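You operate a simulated robot arm through the tools that you are given. There is no shell and no other tool. Be economical: measure what you need, move in short steps, check, and stop when the job is done.

The job below is to be done with a simulated robot arm. You get a single attempt, and the scene is never put back.

## Task
Put the white damper that says "5" from the top of the kitting bench on the green booklet and the white damper marked "7" on top of the yellow filter there. Press the w2 plan key two times. Put the teal box marked "M7" from the top of the packing table in the inside of the short carton. The order is free.

It is judged by the outcome, as a careful person would: the job done as asked, and still so three seconds after it is handed in. It fails if anything else is knocked over, pushed out of place, dropped, spilled or broken.

## Robot
A 7-joint arm with a two-finger parallel gripper on a trunk, on a base that drives. Base frame: it is fixed to the floor where the robot stands at the start and does not move with it; the origin is under the middle of the robot, x ahead of it, y to its left, z up; the surface under the hand at the start is at about z = 0.8. Lengths are in m, angles in rad, forces in N, time in s.
With the tool pointing down near the work surface it reaches from about 0.34 to 0.74 m from the robot's upright axis, wherever it stands. Its first joint turns from -2.496 to 2.496 rad. Places, roughly: W2 plan key [0.7, -4.3, 1]; inside of the short carton [5.1, -0.7, 0.6]; teal box [5.5, -1.5, 0.75]. Payload 3 kg.
The tool frame sits at the grasp point between the pads (the TCP): z along the fingers, y along the line on which they close. The tips reach 0.03 m beyond it. Largest opening 0.094 m; finger width 0.028, thickness 0.01; the body of the gripper, 0.05 by 0.096 m, starts 0.055 m behind the TCP.
Orientation is told as [roll, pitch, yaw] about the base's x, y, z axes, in that order, counted from this pose: with the fingers straight down and closing along the base's y, the tool's x points along the base's -x, its y along +y and its z along -z.

## Interface
- The arm moves only by the tool servo_tool. Its argument "increments" is a list of rows, each a list of 7 numbers: the shift along the tool's x, y, z in m, then the turn, a rotation vector about the tool's x, y, z in rad, then the finger opening in m, from 0 to 0.094. In form: [[dx, dy, dz, wx, wy, wz, grip], ...]. A call has 1 to 20 rows; each row shifts and turns the commanded pose from where the row before left it, along the tool's axes as they then stand. Each row takes 0.2 s and may step no farther than 0.05 m and 0.15 rad from the row before; otherwise, or with a gripper value out of range, the whole call is refused. A pose out of reach is approached as far as the arm can. The call stops where the force on the tool passes 40 N (or 10 N more than at its start, if that is more) or the arm is blocked; 0.2 s more then pass. The fingers move at their own pace (about 0.045 m/s each) and stop on an object; they squeeze with about 25 N. The grip force told is the motor's: it shows also when the fingers shut on nothing. Time passes only in rows, and 0.2 s behind the last, so rows that do not move let the fingers close. It gives the time, the measured TCP pose, the force on the tool (base axes), the opening and the grip force at its end, in the units of the frame above (readings bear some noise), with the torque about the TCP (base axes, N m) and any sound that the robot's microphone picked up.
- Cameras (640 x 400 px; columns grow to the right, rows downward): "scene" is now at [0.0344, 0.1652, 1.7275]; the picture's right is [0.28, -0.96, 0.00], its down [-0.79, -0.23, -0.57] and it looks along [0.55, 0.16, -0.82] (base axes); focal length 280 px, centre (320, 200). "wrist" rides on the gripper at [0.076, 0.014, -0.102] in the tool frame; the picture's right is [-0.18, 0.98, 0.00], its down [-0.75, -0.14, -0.64] and it looks along [-0.63, -0.12, 0.77] (tool axes); focal length 243 px, centre (320, 200). There is no depth. A picture from a camera that has moved, and an enlarged one, comes with that camera's place and axes in the base frame and with its lens. The place of the scene camera against the robot may be out by one fixed shift of up to 0.018 m in any direction.
- capture(camera): a new picture of that camera. No time passes.
- move_column(by): slides the trunk up (or, below 0, down) by that many m; the arm and the scene camera ride with it, the base frame stays. It gives what a move gives, with no picture.
- drive_base(legs): drives the robot by 1 to 6 legs, each [ahead, left, turn to the left] in m, m and rad, along the robot's own axes; the way and the turn of a leg run together, so that a leg with both is an arc; at most 1.5 m and 3.142 rad a leg. The arm and the cameras ride along, it lands a little off, and it stops where it bumps. It gives what a move gives.
- pan_tilt(pan, tilt): turns the head with the scene camera to pan (to the left, within 2.496 rad either way) and tilt (down, from -0.506 to 1.204), counted from straight ahead of the robot. It gives what a move gives.
- enlarge(camera, box): a new picture of the part [left, top, right, bottom] of that camera's present view, enlarged. No time passes.
- hand_in(): hands the job in; it is judged then, once.

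Go step by step. Nothing tells you exact positions but the pictures and the camera data: compare them with the known pose of the tool, close in by small moves and look again before you grip or let go. The budget is 165 turns and 112 pictures, counting those below and the enlarged ones. Unless the task says otherwise, let go and move clear before handing in, and close with one line.

The tools are called after "Request:" as name(argument=value, ...) on one line, values as JSON. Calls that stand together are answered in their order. servo_tool: Moves the arm, as the interface text tells. Its arguments: {"type":"object","properties":{"increments":{"type":"array"}},"required":["increments"]} The other tools are called the same way: move_column (by) slides the trunk up or down; drive_base (legs) drives the base; pan_tilt (pan, tilt) turns the head that bears the scene camera; capture (camera) takes a picture; enlarge (camera, box) takes an enlarged picture of a part of a camera's view; hand_in () hands the job in.

At the start:

```text
t: 0.0
ee_pos: [0.5372, 0.1883, 1.0872]
orientation: [-0.002, 0.003, -0.001]
wrist_force: [0.6, -0.1, 0.4]
moment: [-0.01, -0.01, 0.01]
grip_width: 0.094
grip_force: 0.1
trunk travel left (down, up): [-0.175, 0.215]
robot x, y, heading: [0.0013, -0.0019, -0.003]
head pan, tilt: [0.279, 0.956]
```

scene: 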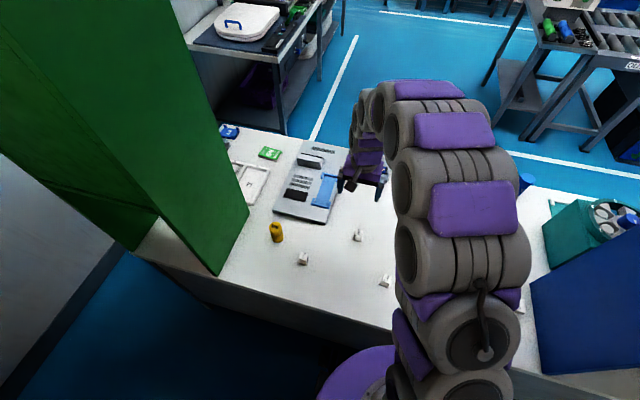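
wrist: 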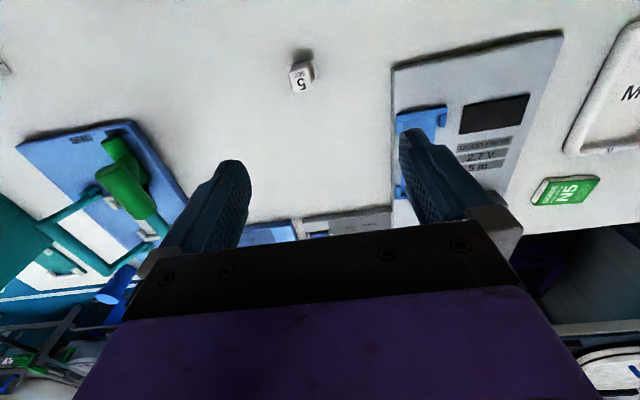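

I see the bench with several small white dampers, a yellow filter and a green booklet-like item. I will enlarge parts of the scene view to read the labels.

Request:
enlarge(camera="scene", box=[220, 110, 420, 310])

Request:
enlarge(camera="wrist", box=[240, 20, 640, 270])

```text
2.00 times, centred on (320, 210) of scene
camera zoom: at [0.0344, 0.1652, 1.7275], right [0.28, -0.96, 0.0], down [-0.79, -0.23, -0.57], along [0.55, 0.16, -0.82], focal length 560 px, centre (320, 180)
```

zoom: 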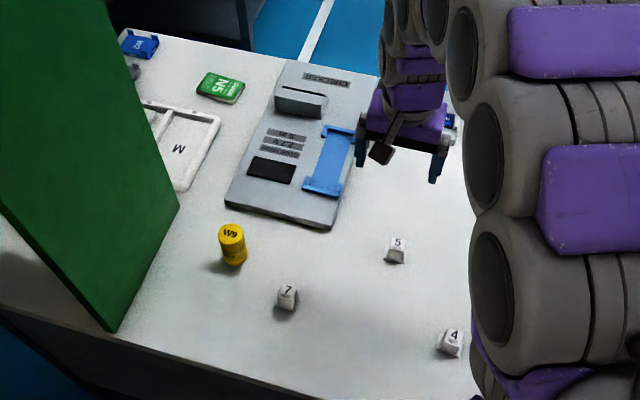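

```text
1.60 times, centred on (440, 145) of wrist
camera zoom: at [0.4603, 0.2025, 1.1881], right [0.18, 0.98, 0.0], down [0.75, -0.14, 0.64], along [0.63, -0.12, -0.77], focal length 388 px, centre (128, 288)
```

zoom: 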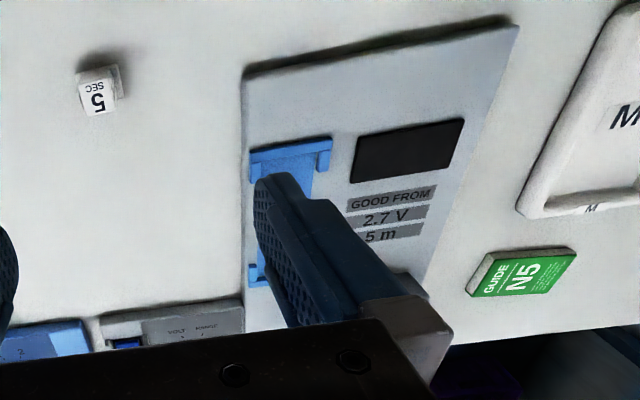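

Dampers 5, 7, 4, the yellow filter W9 and the green guide N5 are identified. The booklet lies far back beyond reach, so I'll survey the surroundings for driving paths.

Request:
pan_tilt(pan=0.9, tilt=0.5)

Request:
capture(camera="scene")

Request:
pan_tilt(pan=0.0, tilt=0.45)

Request:
capture(camera="scene")

Request:
pan_tilt(pan=-0.9, tilt=0.5)

Request:
capture(camera="scene")

Request:
pan_tilt(pan=-1.8, tilt=0.5)

Request:
capture(camera="scene")

```text
t: 1.0
ee_pos: [0.5357, 0.1871, 1.0867]
orientation: [0.0, 0.0, -0.001]
wrist_force: [-0.1, 0.5, 0.6]
moment: [-0.01, 0.02, -0.03]
grip_width: 0.0939
grip_force: 0.1
trunk travel left (down, up): [-0.175, 0.215]
robot x, y, heading: [-0.0007, 0.0002, 0.002]
head pan, tilt: [0.901, 0.499]
```

```text
107 pictures are left
camera scene: at [0.0214, 0.2166, 1.7653], right [0.78, -0.62, 0.0], down [-0.3, -0.38, -0.88], along [0.54, 0.69, -0.48], focal length 280 px, centre (320, 200)
```

scene: 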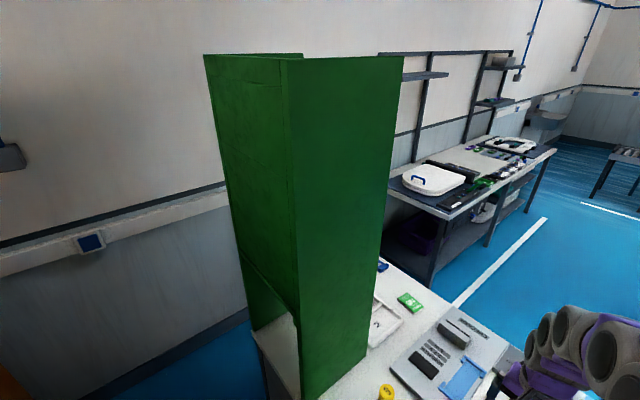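

```text
t: 2.2
ee_pos: [0.5348, 0.1857, 1.0873]
orientation: [0.001, 0.0, 0.001]
wrist_force: [0.7, 0.6, 0.1]
moment: [-0.01, -0.01, -0.03]
grip_width: 0.0941
grip_force: 0.1
trunk travel left (down, up): [-0.175, 0.215]
robot x, y, heading: [-0.001, 0.0001, -0.001]
head pan, tilt: [0.0, 0.45]
```

```text
106 pictures are left
camera scene: at [0.0568, 0.1454, 1.7699], right [0.0, -1.0, 0.0], down [-0.44, 0.0, -0.9], along [0.9, 0.0, -0.44], focal length 280 px, centre (320, 200)
```

scene: 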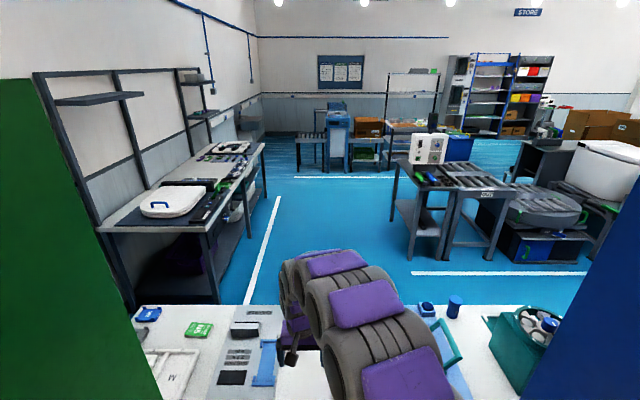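

```text
t: 3.4
ee_pos: [0.5356, 0.1873, 1.0871]
orientation: [0.0, -0.002, -0.001]
wrist_force: [-1.0, -0.1, -0.2]
moment: [0.05, -0.01, 0.01]
grip_width: 0.0941
grip_force: 0.0
trunk travel left (down, up): [-0.175, 0.215]
robot x, y, heading: [0.0021, -0.0035, -0.0]
head pan, tilt: [-0.901, 0.499]
```

```text
105 pictures are left
camera scene: at [0.0215, 0.074, 1.7656], right [-0.78, -0.62, 0.0], down [-0.3, 0.37, -0.88], along [0.54, -0.69, -0.48], focal length 280 px, centre (320, 200)
```

scene: 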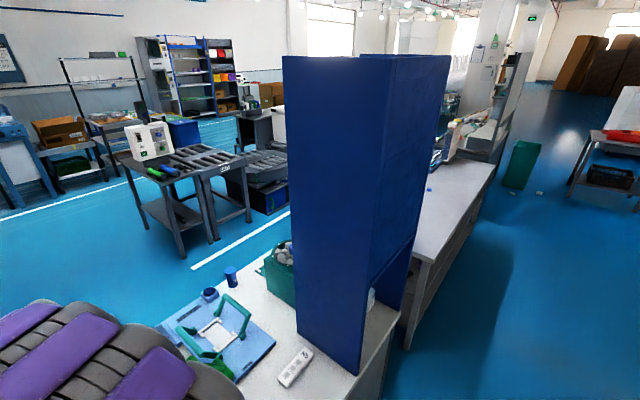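

```text
t: 4.6
ee_pos: [0.5349, 0.1866, 1.087]
orientation: [0.001, 0.001, 0.0]
wrist_force: [0.1, 0.0, 0.2]
moment: [0.02, 0.01, -0.03]
grip_width: 0.094
grip_force: 0.0
trunk travel left (down, up): [-0.175, 0.215]
robot x, y, heading: [-0.0027, -0.0001, 0.001]
head pan, tilt: [-1.799, 0.499]
```

```text
104 pictures are left
camera scene: at [-0.0557, 0.0566, 1.7658], right [-0.97, 0.23, 0.0], down [0.11, 0.46, -0.88], along [-0.2, -0.86, -0.48], focal length 280 px, centre (320, 200)
```

scene: 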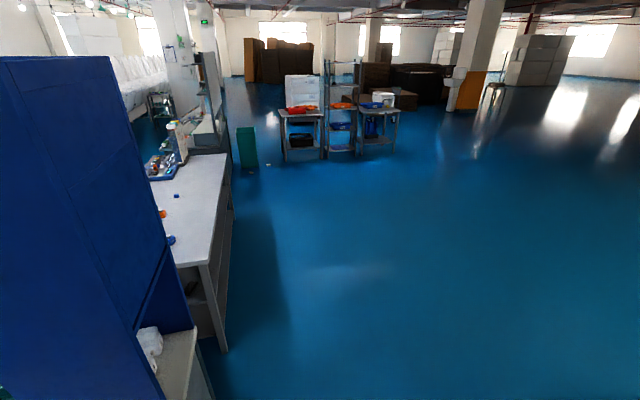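

The bench sits between a green cabinet on the left and a blue one on the right, with open floor behind it. I'll check the base's clearance to the bench, the left-hand gap, and the area round the W2 key.

Request:
enlarge(camera="scene", box=[140, 60, 300, 220])

Request:
pan_tilt(pan=1.3, tilt=1.2)

Request:
capture(camera="scene")

Request:
pan_tilt(pan=0.35, tilt=1.2)

Request:
capture(camera="scene")

```text
2.50 times, centred on (220, 140) of scene
camera zoom: at [-0.0557, 0.0566, 1.7658], right [-0.97, 0.23, 0.0], down [0.11, 0.46, -0.88], along [-0.2, -0.86, -0.48], focal length 700 px, centre (570, 350)
```

zoom: 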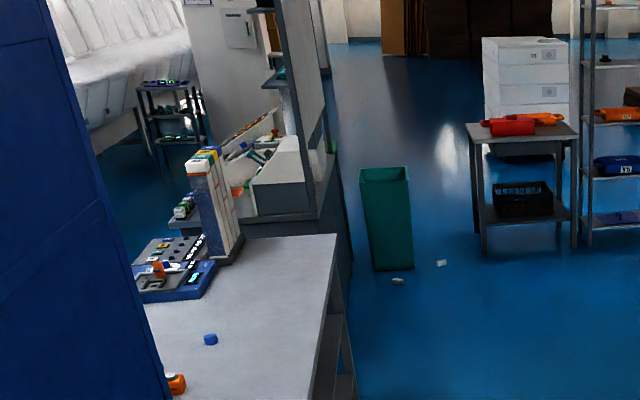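

```text
t: 7.3
ee_pos: [0.535, 0.1881, 1.0869]
orientation: [0.0, 0.0, 0.0]
wrist_force: [-0.9, -0.4, -0.3]
moment: [0.02, 0.0, 0.02]
grip_width: 0.0939
grip_force: 0.0
trunk travel left (down, up): [-0.175, 0.215]
robot x, y, heading: [0.0025, -0.0013, -0.0]
head pan, tilt: [1.3, 1.201]
```

```text
102 pictures are left
camera scene: at [-0.0203, 0.1992, 1.7118], right [0.96, -0.27, 0.0], down [-0.25, -0.9, -0.36], along [0.09, 0.35, -0.93], focal length 280 px, centre (320, 200)
```

scene: 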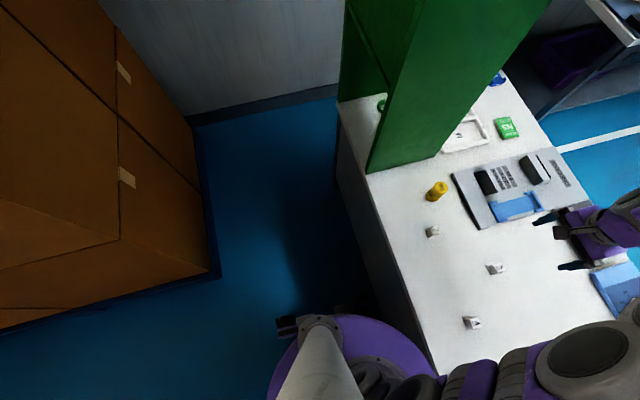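

```text
t: 8.5
ee_pos: [0.5348, 0.1878, 1.086]
orientation: [-0.001, 0.0, 0.0]
wrist_force: [-0.7, -0.1, -0.1]
moment: [0.03, 0.01, -0.01]
grip_width: 0.0939
grip_force: 0.1
trunk travel left (down, up): [-0.175, 0.215]
robot x, y, heading: [0.0003, -0.0019, 0.002]
head pan, tilt: [0.351, 1.201]
```

```text
101 pictures are left
camera scene: at [0.0173, 0.1645, 1.7118], right [0.34, -0.94, 0.0], down [-0.88, -0.32, -0.36], along [0.34, 0.12, -0.93], focal length 280 px, centre (320, 200)
```

scene: 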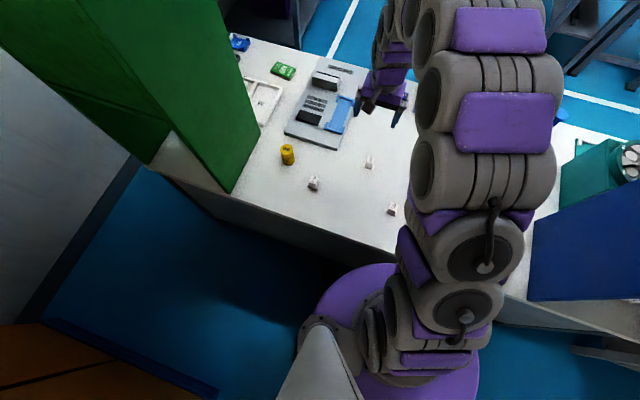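

The passage on the left is shut by the wall, so the booklet will be served from the aisle side later. First comes damper 7 onto the filter; I'll move the hand above damper 7 and look.

Request:
servo_tool(increments=[[0.024, 0.024, 0.017, 0, 0, 0, 0.094], [0.024, 0.024, 0.017, 0, 0, 0, 0.094], [0.024, 0.024, 0.017, 0, 0, 0, 0.094], [0.024, 0.024, 0.017, 0, 0, 0, 0.094], [0.024, 0.024, 0.017, 0, 0, 0, 0.094], [0.024, 0.024, 0.017, 0, 0, 0, 0.094], [0, 0, 0, 0, 0, 0, 0.094]])

Request:
capture(camera="wrist")

Request:
enlarge(camera="scene", box=[240, 120, 440, 245])

```text
t: 10.1
ee_pos: [0.3917, 0.3309, 0.9838]
orientation: [0.0, -0.002, -0.001]
wrist_force: [0.6, 0.7, 0.0]
moment: [-0.03, 0.0, -0.02]
grip_width: 0.0939
grip_force: 0.1
trunk travel left (down, up): [-0.175, 0.215]
robot x, y, heading: [-0.0016, 0.0013, 0.0]
head pan, tilt: [0.351, 1.201]
```

```text
100 pictures are left
camera wrist: at [0.3151, 0.3458, 1.0861], right [0.18, 0.98, 0.0], down [0.75, -0.14, 0.64], along [0.63, -0.12, -0.77], focal length 243 px, centre (320, 200)
```

wrist: 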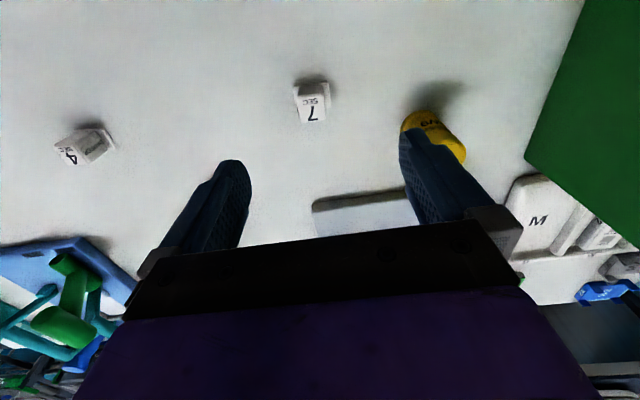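

```text
3.20 times, centred on (340, 182) of scene
camera zoom: at [0.0165, 0.1673, 1.7115], right [0.34, -0.94, 0.0], down [-0.88, -0.32, -0.36], along [0.34, 0.12, -0.93], focal length 896 px, centre (256, 256)
```

zoom: 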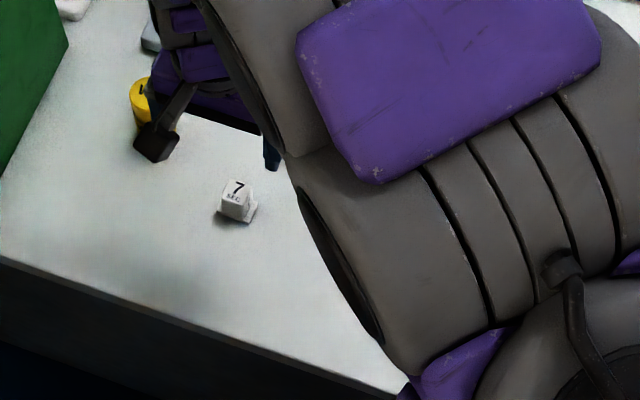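

Damper 7 and the yellow filter are close to the hand. I'll zoom in to measure both.

Request:
enlarge(camera="wrist", box=[260, 60, 360, 140])

Request:
enlarge(camera="wrist", box=[380, 70, 480, 180])

```text
5.00 times, centred on (310, 100) of wrist
camera zoom: at [0.3151, 0.3458, 1.0861], right [0.18, 0.98, 0.0], down [0.75, -0.14, 0.64], along [0.63, -0.12, -0.77], focal length 1213 px, centre (370, 700)
```

zoom: 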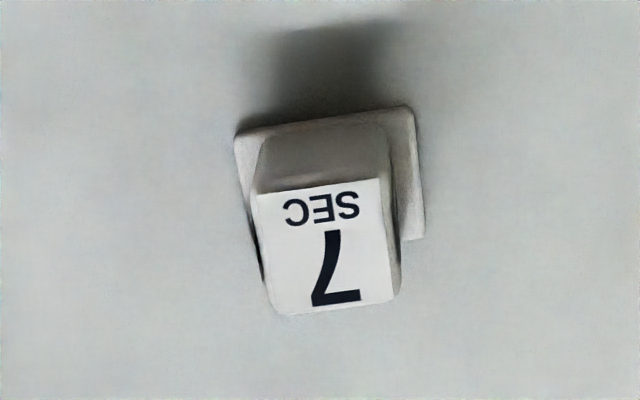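

```text
3.64 times, centred on (430, 125) of wrist
camera zoom: at [0.3151, 0.3458, 1.0861], right [0.18, 0.98, 0.0], down [0.75, -0.14, 0.64], along [0.63, -0.12, -0.77], focal length 882 px, centre (-80, 473)
```

zoom: 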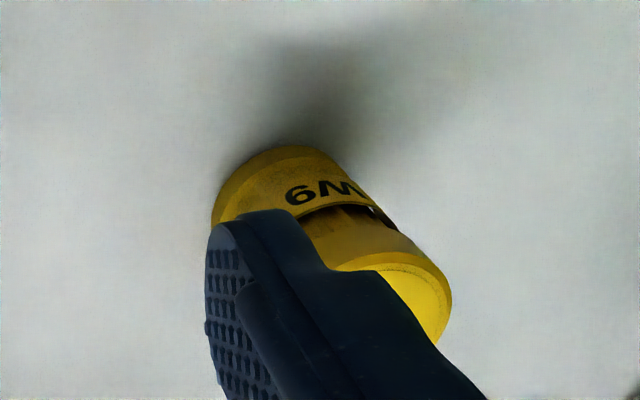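

Damper 7's base is at about (0.399, 0.321), nearly aligned with the fingers. I'll descend to just above it and check.

Request:
servo_tool(increments=[[-0.008, -0.01, 0.02, 0, 0, 0.06, 0.06], [0, 0, 0.03, 0, 0, 0, 0.06], [0, 0, 0.03, 0, 0, 0, 0.06], [0, 0, 0.015, 0, 0, 0, 0.06], [0, 0, 0, 0, 0, 0, 0.06]])

Request:
capture(camera="wrist")

Request:
enlarge(camera="scene", box=[250, 120, 370, 220])

```text
t: 11.3
ee_pos: [0.4012, 0.3225, 0.8903]
orientation: [0.001, -0.002, -0.058]
wrist_force: [-0.1, 0.3, -0.3]
moment: [-0.03, -0.02, -0.02]
grip_width: 0.0602
grip_force: 0.0
trunk travel left (down, up): [-0.175, 0.215]
robot x, y, heading: [0.0025, -0.0002, -0.001]
head pan, tilt: [0.351, 1.201]
```

```text
96 pictures are left
camera wrist: at [0.3255, 0.3403, 0.993], right [0.24, 0.97, 0.0], down [0.74, -0.19, 0.64], along [0.62, -0.16, -0.77], focal length 243 px, centre (320, 200)
```

wrist: 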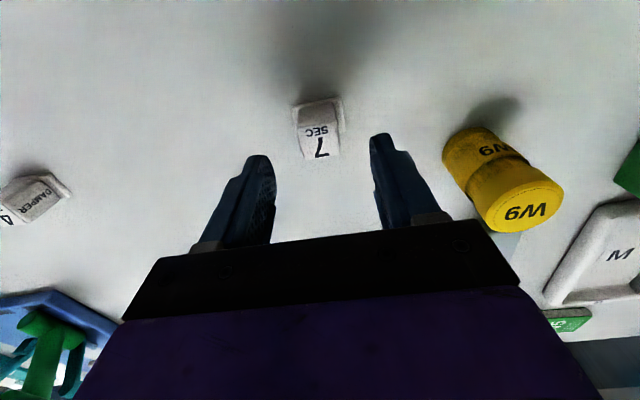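

```text
4.00 times, centred on (310, 170) of scene
camera zoom: at [0.0168, 0.1668, 1.7116], right [0.34, -0.94, 0.0], down [-0.88, -0.32, -0.36], along [0.34, 0.12, -0.93], focal length 1119 px, centre (360, 320)
```

zoom: 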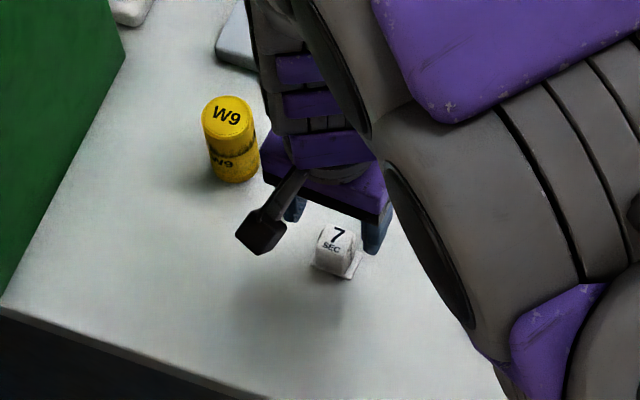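

The hand is centred over damper 7. I'll descend, then close on its body above the base plate.

Request:
servo_tool(increments=[[0, 0, 0.025, 0, 0, 0, 0.06], [0, 0, 0.021, 0, 0, 0, 0.06], [0, 0, 0, 0, 0, 0, 0.02], [0, 0, 0, 0, 0, 0, 0.005], [0, 0, 0, 0, 0, 0, 0.005], [0, 0, 0, 0, 0, 0, 0.005], [0, 0, 0, 0, 0, 0, 0.005]])

Request:
capture(camera="wrist")

```text
t: 12.9
ee_pos: [0.4007, 0.3198, 0.8453]
orientation: [0.0, 0.0, -0.059]
wrist_force: [0.9, 0.8, -0.3]
moment: [0.03, 0.02, 0.01]
grip_width: 0.0314
grip_force: 25.1
trunk travel left (down, up): [-0.175, 0.215]
robot x, y, heading: [0.0034, -0.0011, -0.004]
head pan, tilt: [0.351, 1.201]
```

```text
94 pictures are left
camera wrist: at [0.3249, 0.3393, 0.9455], right [0.24, 0.97, 0.0], down [0.74, -0.19, 0.64], along [0.62, -0.16, -0.77], focal length 243 px, centre (320, 200)
```

wrist: 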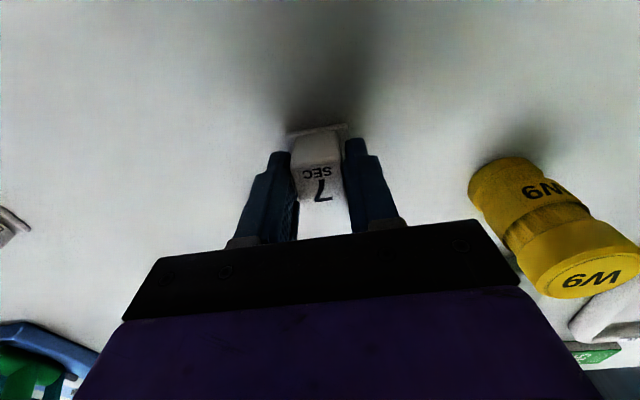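

Damper 7 is held. I'll lift it and look at the filter from above before moving over it.

Request:
servo_tool(increments=[[0, 0, -0.03, 0, 0, 0, 0.005], [0, 0, -0.04, 0, 0, 0, 0.005], [0, 0, -0.04, 0, 0, 0, 0.005], [0, 0, -0.02, 0, 0, 0, 0.005], [0, 0, 0, 0, 0, 0, 0.005]])

Request:
capture(camera="wrist")

Request:
enlarge(camera="scene", box=[250, 120, 370, 220])

```text
t: 14.1
ee_pos: [0.3978, 0.3212, 0.974]
orientation: [-0.001, 0.001, -0.059]
wrist_force: [0.1, 0.2, -0.8]
moment: [-0.02, 0.01, 0.01]
grip_width: 0.0316
grip_force: 24.7
trunk travel left (down, up): [-0.175, 0.215]
robot x, y, heading: [-0.0012, -0.0021, 0.002]
head pan, tilt: [0.351, 1.201]
```

```text
93 pictures are left
camera wrist: at [0.3219, 0.3402, 1.0758], right [0.24, 0.97, 0.0], down [0.74, -0.19, 0.64], along [0.62, -0.16, -0.77], focal length 243 px, centre (320, 200)
```

wrist: 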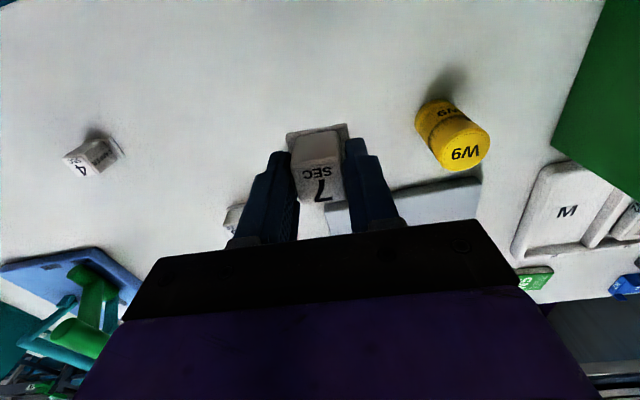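

```text
4.00 times, centred on (310, 170) of scene
camera zoom: at [0.0165, 0.1662, 1.7116], right [0.34, -0.94, 0.0], down [-0.88, -0.32, -0.36], along [0.34, 0.12, -0.93], focal length 1119 px, centre (360, 320)
```

zoom: 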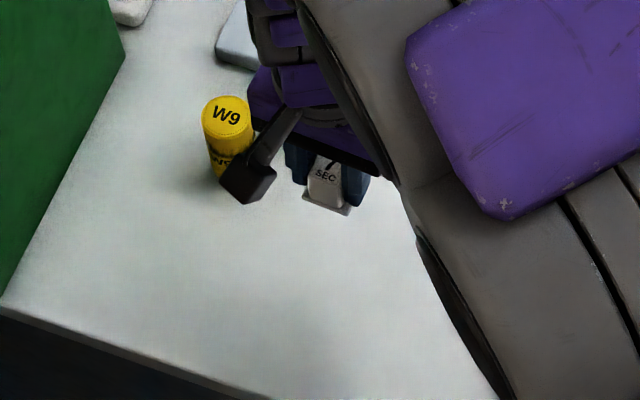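

The filter's top centre is at about (0.466, 0.449, 0.867). I'll carry damper 7 above it at a safe height.

Request:
servo_tool(increments=[[-0.012, 0.0263, 0, 0, 0, 0, 0.005], [-0.012, 0.0263, 0, 0, 0, 0, 0.005], [-0.012, 0.0263, 0, 0, 0, 0, 0.005], [-0.012, 0.0263, 0, 0, 0, 0, 0.005], [-0.012, 0.0263, 0, 0, 0, 0, 0.005], [0, 0, 0.02, 0, 0, 0, 0.005], [0, 0, 0, 0, 0, 0, 0.005]])

Request:
capture(camera="wrist")

Request:
enlarge(camera="scene", box=[230, 90, 350, 190])

```text
t: 15.7
ee_pos: [0.4662, 0.4486, 0.9532]
orientation: [-0.002, 0.0, -0.061]
wrist_force: [-0.2, 0.2, -1.0]
moment: [-0.03, -0.01, 0.0]
grip_width: 0.0315
grip_force: 24.7
trunk travel left (down, up): [-0.175, 0.215]
robot x, y, heading: [0.0006, -0.0001, -0.004]
head pan, tilt: [0.351, 1.201]
```

```text
91 pictures are left
camera wrist: at [0.3908, 0.4683, 1.0554], right [0.24, 0.97, 0.0], down [0.74, -0.19, 0.64], along [0.62, -0.16, -0.77], focal length 243 px, centre (320, 200)
```

wrist: 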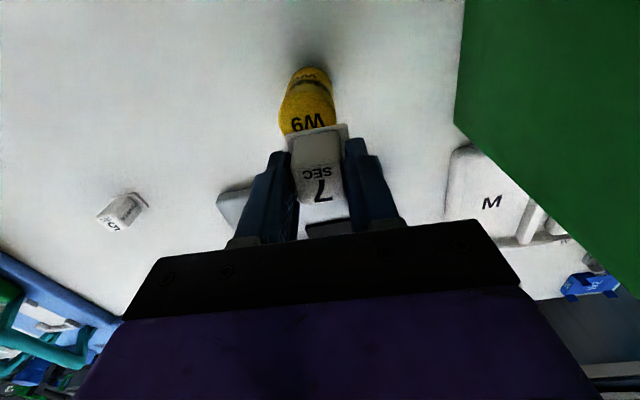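

```text
4.00 times, centred on (290, 140) of scene
camera zoom: at [0.0172, 0.1677, 1.7115], right [0.34, -0.94, 0.0], down [-0.88, -0.32, -0.36], along [0.34, 0.12, -0.93], focal length 1119 px, centre (440, 440)
```

zoom: 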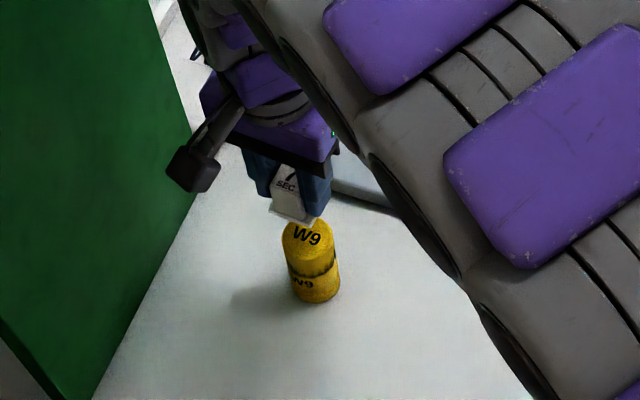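

The filter looks slightly to the right side (-y) of the damper. I'll zoom in to measure the offset.

Request:
enlarge(camera="wrist", box=[260, 50, 380, 150])

```text
4.00 times, centred on (320, 100) of wrist
camera zoom: at [0.3908, 0.4683, 1.0554], right [0.24, 0.97, 0.0], down [0.74, -0.19, 0.64], along [0.62, -0.16, -0.77], focal length 970 px, centre (320, 600)
```

zoom: 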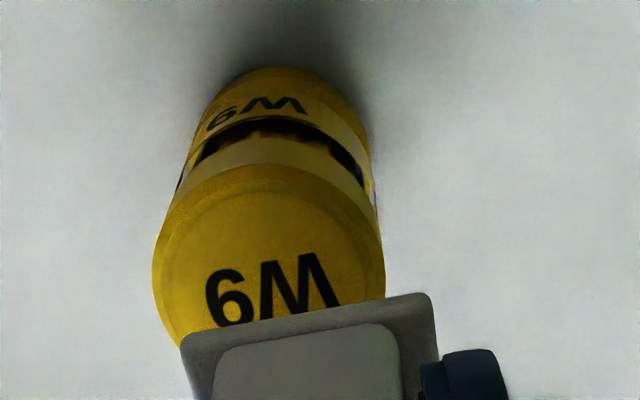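

The filter's centre seems to be some 9 mm to -y and a little toward the robot. I'll correct, lower slightly and compare again.

Request:
servo_tool(increments=[[0.0045, -0.009, 0.01, 0, 0, 0, 0.005], [0, 0, 0.013, 0, 0, 0, 0.005], [0, 0, 0, 0, 0, 0, 0.005]])

Request:
enlarge(camera="wrist", box=[260, 50, 380, 150])

Request:
enlarge(camera="scene", box=[270, 110, 350, 180])

```text
t: 16.5
ee_pos: [0.4619, 0.4409, 0.931]
orientation: [0.001, -0.001, -0.058]
wrist_force: [-0.3, 0.2, 0.6]
moment: [-0.02, 0.0, -0.01]
grip_width: 0.0318
grip_force: 24.9
trunk travel left (down, up): [-0.175, 0.215]
robot x, y, heading: [-0.0005, 0.0, 0.0]
head pan, tilt: [0.351, 1.201]
```

```text
4.00 times, centred on (320, 100) of wrist
camera zoom: at [0.386, 0.4594, 1.033], right [0.24, 0.97, 0.0], down [0.74, -0.19, 0.64], along [0.62, -0.16, -0.77], focal length 970 px, centre (320, 600)
```

zoom: 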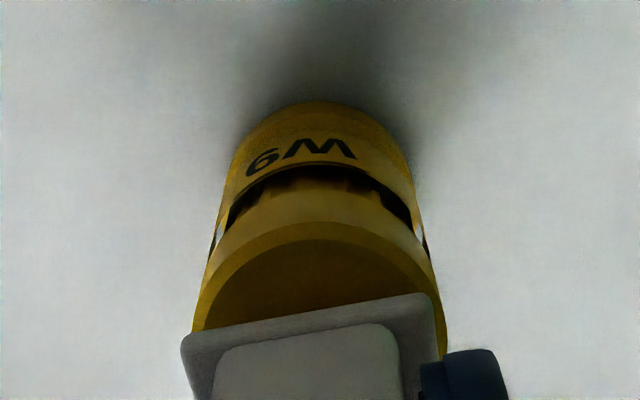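

```text
5.71 times, centred on (310, 145) of scene
camera zoom: at [0.017, 0.1674, 1.7115], right [0.34, -0.94, 0.0], down [-0.88, -0.32, -0.36], along [0.34, 0.12, -0.93], focal length 1599 px, centre (377, 514)
```

zoom: 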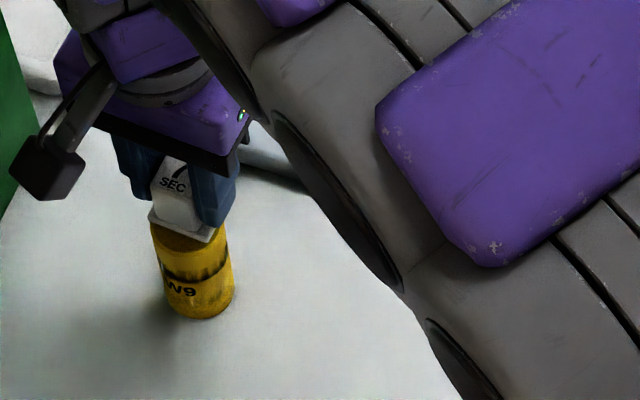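

Now the damper is centred over the filter within a couple of millimetres. I'll lower in small steps and watch the force.

Request:
servo_tool(increments=[[0.002, -0.001, 0.008, 0, 0, 0, 0.005], [0, 0, 0.004, 0, 0, 0, 0.005], [0, 0, 0, 0, 0, 0, 0.005]])

Request:
enlarge(camera="wrist", box=[260, 50, 380, 150])

Request:
enlarge(camera="scene", box=[280, 125, 320, 160])

```text
t: 17.3
ee_pos: [0.4607, 0.4393, 0.9193]
orientation: [0.002, -0.003, -0.06]
wrist_force: [1.8, 1.3, 23.8]
moment: [-0.02, -0.04, -0.02]
grip_width: 0.032
grip_force: 24.8
trunk travel left (down, up): [-0.175, 0.215]
robot x, y, heading: [-0.0004, 0.0014, 0.003]
head pan, tilt: [0.351, 1.201]
```

```text
4.00 times, centred on (320, 100) of wrist
camera zoom: at [0.3842, 0.4572, 1.0217], right [0.24, 0.97, 0.0], down [0.74, -0.19, 0.64], along [0.62, -0.15, -0.77], focal length 970 px, centre (320, 600)
```

zoom: 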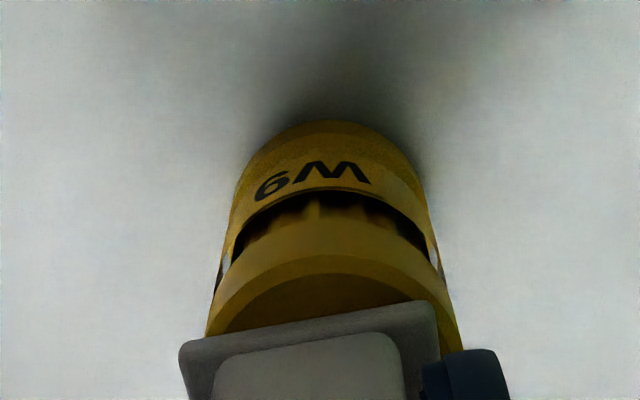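

```text
11.43 times, centred on (300, 142) of scene
camera zoom: at [0.0138, 0.1636, 1.7122], right [0.34, -0.94, 0.0], down [-0.88, -0.32, -0.36], along [0.34, 0.12, -0.93], focal length 3198 px, centre (549, 857)
```

zoom: 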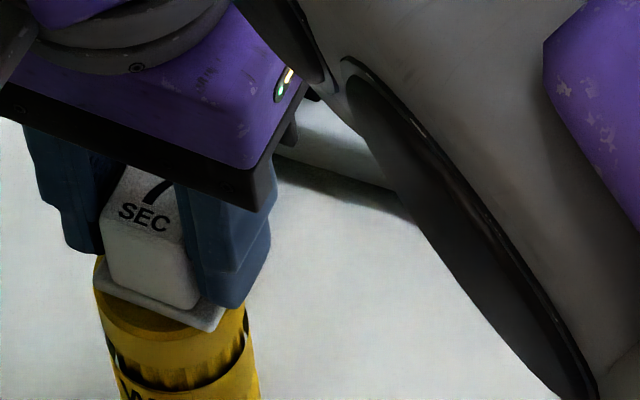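

The damper has touched the filter's top with about 24 N. I'll raise it slightly, shift it 3 mm toward the robot, set it down again and release.

Request:
servo_tool(increments=[[0, 0, -0.005, 0, 0, 0, 0.005], [0.003, 0.0, 0, 0, 0, 0, 0.005], [0, 0, 0.0025, 0, 0, 0, 0.005], [0, 0, 0, 0, 0, 0, 0.005]])

```text
t: 18.3
ee_pos: [0.4572, 0.4394, 0.9207]
orientation: [-0.002, 0.0, -0.059]
wrist_force: [0.8, 1.0, -1.6]
moment: [0.0, -0.01, 0.01]
grip_width: 0.0319
grip_force: 24.6
trunk travel left (down, up): [-0.175, 0.215]
robot x, y, heading: [-0.0001, 0.0005, 0.004]
head pan, tilt: [0.351, 1.201]
```

Request:
servo_tool(increments=[[0, 0, 0.001, 0, 0, 0, 0.005], [0, 0, 0.0005, 0, 0, 0, 0.005]])

```text
t: 18.9
ee_pos: [0.4577, 0.4395, 0.9199]
orientation: [-0.001, 0.0, -0.058]
wrist_force: [-0.4, -0.3, 1.7]
moment: [-0.07, -0.01, -0.02]
grip_width: 0.0318
grip_force: 25.2
trunk travel left (down, up): [-0.175, 0.215]
robot x, y, heading: [-0.002, 0.0016, 0.003]
head pan, tilt: [0.351, 1.201]
```

The damper has just started to touch. I'll release with a small opening, then rise straight up.

Request:
servo_tool(increments=[[0, 0, 0.0008, 0, 0, 0, 0.005], [0, 0, 0, 0, 0, 0, 0.04], [0, 0, 0, 0, 0, 0, 0.055], [0, 0, 0, 0, 0, 0, 0.055], [0, 0, -0.02, 0, 0, 0, 0.055], [0, 0, -0.03, 0, 0, 0, 0.055], [0, 0, -0.03, 0, 0, 0, 0.055], [0, 0, -0.02, 0, 0, 0, 0.055]])

Request:
capture(camera="wrist")

Request:
enlarge(camera="scene", box=[250, 110, 370, 210])

```text
t: 20.7
ee_pos: [0.4565, 0.4397, 1.0203]
orientation: [0.0, 0.001, -0.059]
wrist_force: [0.3, -0.7, 0.7]
moment: [0.02, 0.04, 0.02]
grip_width: 0.0552
grip_force: 0.0
trunk travel left (down, up): [-0.175, 0.215]
robot x, y, heading: [0.0023, -0.0038, -0.003]
head pan, tilt: [0.351, 1.201]
```

```text
84 pictures are left
camera wrist: at [0.3804, 0.4585, 1.122], right [0.24, 0.97, 0.0], down [0.74, -0.19, 0.64], along [0.62, -0.16, -0.77], focal length 243 px, centre (320, 200)
```

wrist: 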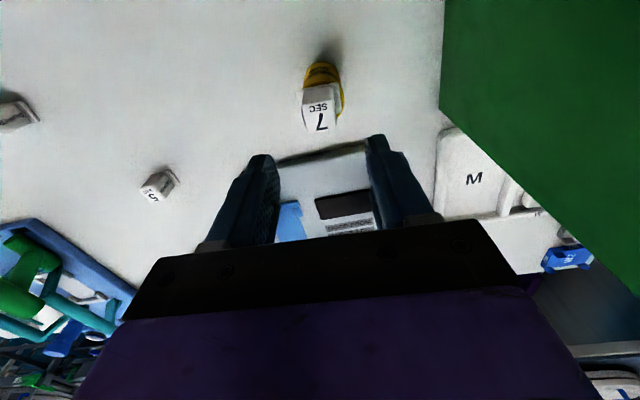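

```text
4.00 times, centred on (310, 160) of scene
camera zoom: at [0.0165, 0.1669, 1.7116], right [0.34, -0.94, 0.0], down [-0.88, -0.32, -0.36], along [0.34, 0.12, -0.93], focal length 1119 px, centre (360, 360)
```

zoom: 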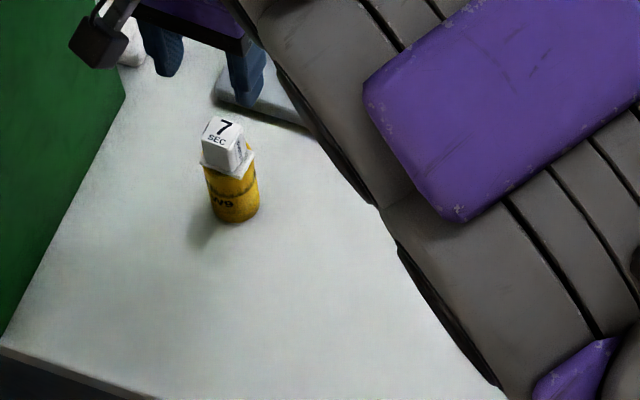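

Damper 7 stands on the filter. Next I'll move over damper 5.

Request:
servo_tool(increments=[[-0.0126, -0.0343, 0, 0, 0, 0, 0.06], [-0.0126, -0.0343, 0, 0, 0, 0, 0.06], [-0.0126, -0.0343, 0, 0, 0, 0, 0.06], [-0.0126, -0.0343, 0, 0, 0, 0, 0.06], [-0.0126, -0.0343, 0, 0, 0, 0, 0.06], [-0.0126, -0.0343, 0, 0, 0, 0, 0.06], [-0.0126, -0.0343, 0, 0, 0, 0, 0.06], [-0.0126, -0.0343, 0.02, 0, 0, 0, 0.06], [0, 0, 0.04, 0, 0, -0.06, 0.06], [0, 0, 0.03, 0, 0, 0, 0.06], [0, 0, 0, 0, 0, 0, 0.06]])

Request:
capture(camera="wrist")

Request:
enlarge(camera="wrist", box=[260, 60, 380, 160])

```text
t: 23.1
ee_pos: [0.5408, 0.1613, 0.9273]
orientation: [0.0, -0.003, 0.0]
wrist_force: [-0.6, 0.1, 0.7]
moment: [-0.01, -0.03, 0.01]
grip_width: 0.0601
grip_force: 0.0
trunk travel left (down, up): [-0.175, 0.215]
robot x, y, heading: [0.0012, -0.0022, -0.003]
head pan, tilt: [0.351, 1.201]
```

```text
82 pictures are left
camera wrist: at [0.4644, 0.1751, 1.0301], right [0.18, 0.98, 0.0], down [0.75, -0.14, 0.64], along [0.63, -0.12, -0.77], focal length 243 px, centre (320, 200)
```

wrist: 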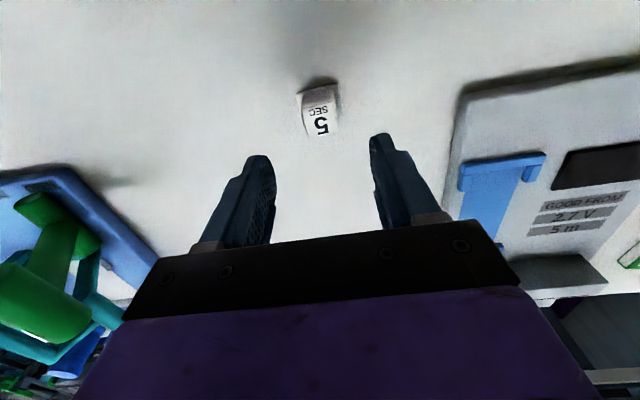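

```text
4.00 times, centred on (320, 110) of wrist
camera zoom: at [0.4644, 0.1751, 1.0301], right [0.18, 0.98, 0.0], down [0.75, -0.14, 0.64], along [0.63, -0.12, -0.77], focal length 970 px, centre (320, 560)
```

zoom: 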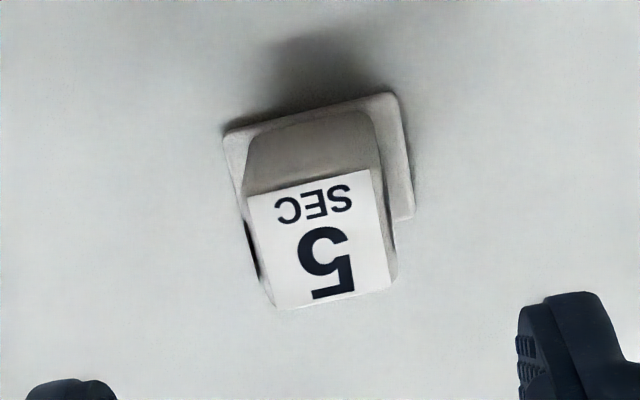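

Damper 5 is right under the hand. I'll descend to grip height and close.

Request:
servo_tool(increments=[[0.001, 0, 0.03, 0, 0, -0.04, 0.06], [0, 0, 0.03, 0, 0, 0, 0.06], [0, 0, 0.022, 0, 0, 0, 0.06], [0, 0, 0, 0, 0, 0, 0.02], [0, 0, 0, 0, 0, 0, 0.005], [0, 0, 0, 0, 0, 0, 0.005], [0, 0, 0, 0, 0, 0, 0.005], [0, 0, -0.03, 0, 0, 0, 0.005], [0, 0, -0.04, 0, 0, 0, 0.005], [0, 0, -0.04, 0, 0, 0, 0.005]])

Request:
capture(camera="wrist")

```text
t: 25.3
ee_pos: [0.5409, 0.1604, 0.9568]
orientation: [0.0, -0.001, 0.041]
wrist_force: [-0.1, 0.7, -0.3]
moment: [0.02, 0.0, -0.01]
grip_width: 0.0272
grip_force: 25.1
trunk travel left (down, up): [-0.175, 0.215]
robot x, y, heading: [0.0019, 0.0007, 0.0]
head pan, tilt: [0.351, 1.201]
```

```text
80 pictures are left
camera wrist: at [0.4633, 0.1715, 1.0597], right [0.14, 0.99, 0.0], down [0.76, -0.11, 0.64], along [0.64, -0.09, -0.77], focal length 243 px, centre (320, 200)
```

wrist: 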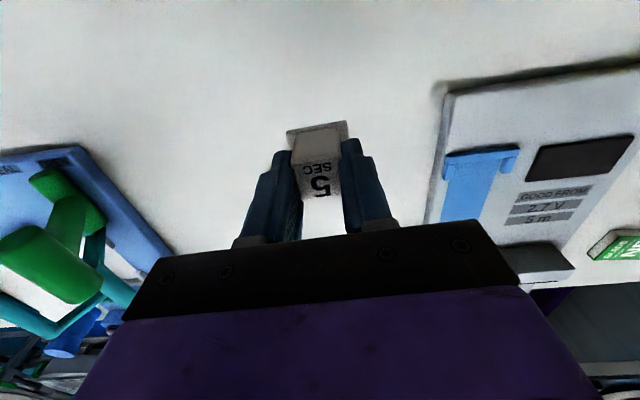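

Damper 5 is held. I'll tuck the arm a bit higher and closer, back off from the bench, turn right and look for the way around.

Request:
servo_tool(increments=[[0, 0, -0.035, 0, 0, 0, 0.005], [0, 0, -0.035, 0, 0, 0, 0.005], [0, 0, -0.035, 0, 0, 0, 0.005], [0.02, -0.01, -0.03, 0, 0, 0, 0.005], [0.03, -0.01, 0, 0, 0, 0, 0.005], [0.03, -0.01, 0, 0, 0, 0, 0.005], [0.03, -0.01, 0, 0, 0, 0, 0.005], [0.02, -0.01, 0, 0, 0, 0, 0.005]])

Request:
drive_base(legs=[[-0.8, 0, 0], [0, 0, -1.571]])

Request:
pan_tilt(pan=0.0, tilt=0.4)

Request:
capture(camera="scene")

Request:
pan_tilt(pan=0.7, tilt=0.4)

Request:
capture(camera="scene")

```text
t: 27.1
ee_pos: [0.4118, 0.1034, 1.0944]
orientation: [0.0, -0.003, 0.04]
wrist_force: [-0.6, -0.3, -0.1]
moment: [0.0, -0.01, 0.01]
grip_width: 0.0272
grip_force: 25.1
trunk travel left (down, up): [-0.175, 0.215]
robot x, y, heading: [-0.0039, -0.0025, 0.003]
head pan, tilt: [0.351, 1.201]
```

```text
t: 35.2
ee_pos: [-0.6901, -0.4105, 1.0945]
orientation: [-0.001, 0.001, -1.542]
wrist_force: [0.0, -0.4, -0.1]
moment: [0.01, -0.02, 0.01]
grip_width: 0.027
grip_force: 25.0
trunk travel left (down, up): [-0.175, 0.215]
robot x, y, heading: [-0.7915, 0.0031, -1.586]
head pan, tilt: [0.351, 1.201]
```

```text
t: 36.3
ee_pos: [-0.6906, -0.4098, 1.0931]
orientation: [0.0, -0.002, -1.545]
wrist_force: [-0.4, 1.0, -0.8]
moment: [0.01, 0.02, -0.03]
grip_width: 0.0268
grip_force: 24.7
trunk travel left (down, up): [-0.175, 0.215]
robot x, y, heading: [-0.7876, 0.0053, -1.583]
head pan, tilt: [0.0, 0.4]
```

```text
79 pictures are left
camera scene: at [-0.6559, -0.0614, 1.7746], right [-1.0, 0.01, 0.0], down [0.0, 0.39, -0.92], along [-0.01, -0.92, -0.39], focal length 280 px, centre (320, 200)
```

scene: 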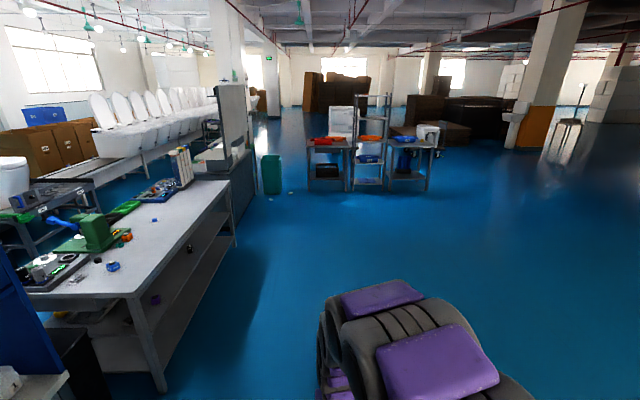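

```text
t: 37.4
ee_pos: [-0.6892, -0.4096, 1.0941]
orientation: [0.0, -0.001, -1.543]
wrist_force: [0.4, -0.1, -1.6]
moment: [-0.03, 0.02, -0.02]
grip_width: 0.0271
grip_force: 24.9
trunk travel left (down, up): [-0.175, 0.215]
robot x, y, heading: [-0.7876, 0.0056, -1.577]
head pan, tilt: [0.7, 0.4]
```

```text
78 pictures are left
camera scene: at [-0.596, -0.0404, 1.7746], right [-0.77, -0.63, 0.0], down [-0.25, 0.3, -0.92], along [0.58, -0.71, -0.39], focal length 280 px, centre (320, 200)
```

scene: 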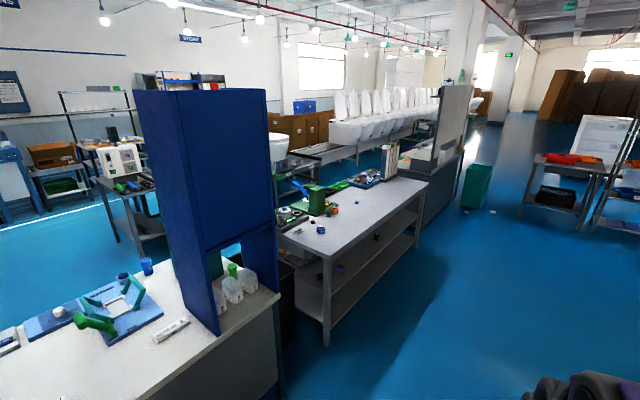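

The way runs along the front of the second bench and a tall station beyond it, past a green bin. I'll drive along the clear lane and look left past the station.

Request:
drive_base(legs=[[1.5, 0, 0], [1.5, 0, 0], [0.6, 0, 0]])

Request:
pan_tilt(pan=0.6, tilt=0.4)

Request:
capture(camera="scene")

Request:
pan_tilt(pan=1.5, tilt=0.4)

Request:
capture(camera="scene")

```text
t: 54.7
ee_pos: [-0.7509, -3.9726, 1.0939]
orientation: [0.001, -0.002, -1.53]
wrist_force: [0.0, -0.1, -0.5]
moment: [0.0, 0.02, 0.01]
grip_width: 0.0269
grip_force: 25.0
trunk travel left (down, up): [-0.175, 0.215]
robot x, y, heading: [-0.8545, -3.5577, -1.575]
head pan, tilt: [0.7, 0.4]
```

```text
t: 55.3
ee_pos: [-0.7539, -3.9718, 1.094]
orientation: [-0.001, -0.005, -1.529]
wrist_force: [0.2, -0.5, -0.8]
moment: [-0.02, -0.01, 0.0]
grip_width: 0.0271
grip_force: 25.0
trunk travel left (down, up): [-0.175, 0.215]
robot x, y, heading: [-0.8545, -3.5587, -1.569]
head pan, tilt: [0.6, 0.4]
```

```text
77 pictures are left
camera scene: at [-0.6706, -3.607, 1.7746], right [-0.82, -0.57, 0.0], down [-0.22, 0.32, -0.92], along [0.52, -0.76, -0.39], focal length 280 px, centre (320, 200)
```

scene: 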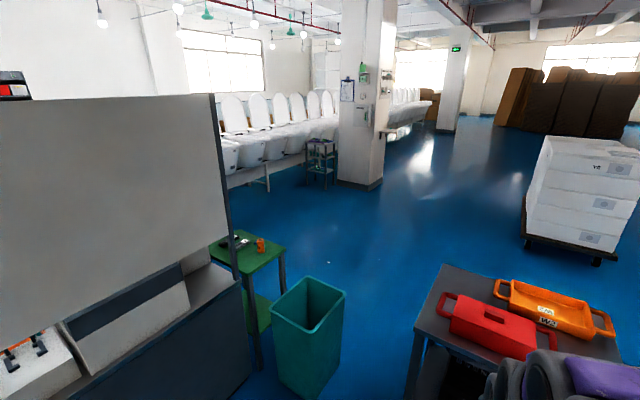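

```text
t: 56.5
ee_pos: [-0.7536, -3.973, 1.0948]
orientation: [0.0, -0.003, -1.528]
wrist_force: [-0.4, -0.5, 0.7]
moment: [0.02, 0.0, -0.01]
grip_width: 0.027
grip_force: 24.7
trunk travel left (down, up): [-0.175, 0.215]
robot x, y, heading: [-0.8557, -3.5617, -1.568]
head pan, tilt: [1.499, 0.4]
```

```text
76 pictures are left
camera scene: at [-0.6306, -3.5373, 1.7747], right [-0.07, -1.0, 0.0], down [-0.39, 0.03, -0.92], along [0.92, -0.06, -0.39], focal length 280 px, centre (320, 200)
```

scene: 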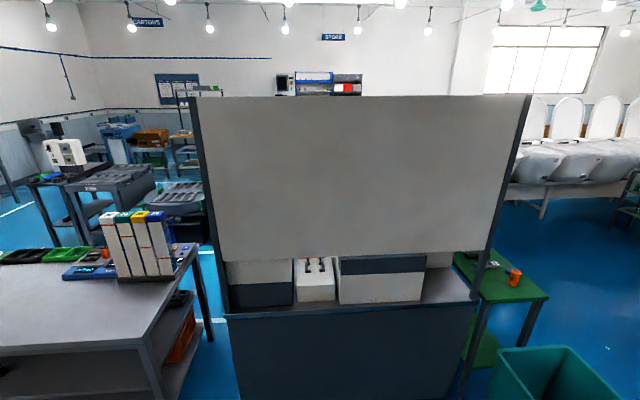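

The bin and the carts leave only about 0.4 m, too narrow. I'll go round the carts on the open floor side, turning right first and looking.

Request:
drive_base(legs=[[-0.3, 0, 0], [0, 0, -1.571], [1.5, 0, 0], [1.2, 0, 0], [0, 0, 1.571]])

Request:
pan_tilt(pan=0.3, tilt=0.4)

Request:
capture(camera="scene")

```text
t: 78.8
ee_pos: [-3.4279, -3.6809, 1.0944]
orientation: [0.0, -0.003, -1.532]
wrist_force: [1.1, -0.3, -0.4]
moment: [-0.01, -0.04, -0.01]
grip_width: 0.0271
grip_force: 24.8
trunk travel left (down, up): [-0.175, 0.215]
robot x, y, heading: [-3.5287, -3.2672, -1.57]
head pan, tilt: [1.499, 0.4]
```

```text
t: 80.2
ee_pos: [-3.4287, -3.6796, 1.0949]
orientation: [0.0, -0.004, -1.532]
wrist_force: [-0.4, -0.9, -1.1]
moment: [0.0, -0.03, -0.03]
grip_width: 0.0267
grip_force: 25.1
trunk travel left (down, up): [-0.175, 0.215]
robot x, y, heading: [-3.5309, -3.2716, -1.574]
head pan, tilt: [0.3, 0.4]
```

```text
75 pictures are left
camera scene: at [-3.3701, -3.3293, 1.7746], right [-0.96, -0.29, 0.0], down [-0.12, 0.37, -0.92], along [0.27, -0.88, -0.39], focal length 280 px, centre (320, 200)
```

scene: 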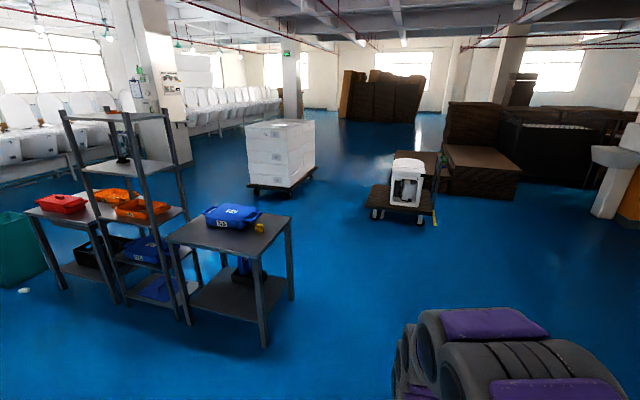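

The carts end at x ≈ -2.55 and the lane at y ≈ -5.85 is free. I'll drive round them and stop short of the bin side to look again.

Request:
drive_base(legs=[[1.3, 0, 0], [1.25, 0, 0], [0, 0, 1.571], [1.5, 0, 0], [1.5, 0, 0]])

Request:
pan_tilt(pan=0.3, tilt=0.4)

Request:
capture(camera="scene")

```text
t: 110.4
ee_pos: [-0.1836, -5.8695, 1.0945]
orientation: [0.001, -0.002, -0.021]
wrist_force: [0.7, -0.4, -0.2]
moment: [0.04, 0.0, 0.0]
grip_width: 0.0268
grip_force: 25.2
trunk travel left (down, up): [-0.175, 0.215]
robot x, y, heading: [-0.6007, -5.9449, -0.057]
head pan, tilt: [0.3, 0.4]
```

```text
t: 111.0
ee_pos: [-0.1836, -5.8688, 1.0941]
orientation: [0.001, -0.004, -0.02]
wrist_force: [0.4, -0.3, 0.1]
moment: [-0.01, 0.01, 0.01]
grip_width: 0.0268
grip_force: 25.0
trunk travel left (down, up): [-0.175, 0.215]
robot x, y, heading: [-0.5986, -5.9442, -0.059]
head pan, tilt: [0.3, 0.4]
```

```text
74 pictures are left
camera scene: at [-0.5373, -5.778, 1.7747], right [0.24, -0.97, 0.0], down [-0.38, -0.09, -0.92], along [0.89, 0.22, -0.39], focal length 280 px, centre (320, 200)
```

scene: 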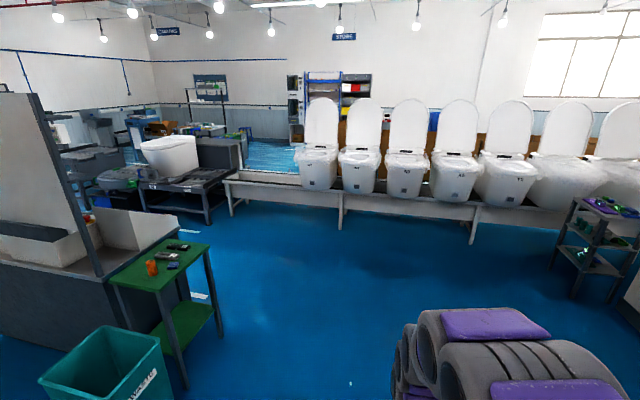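

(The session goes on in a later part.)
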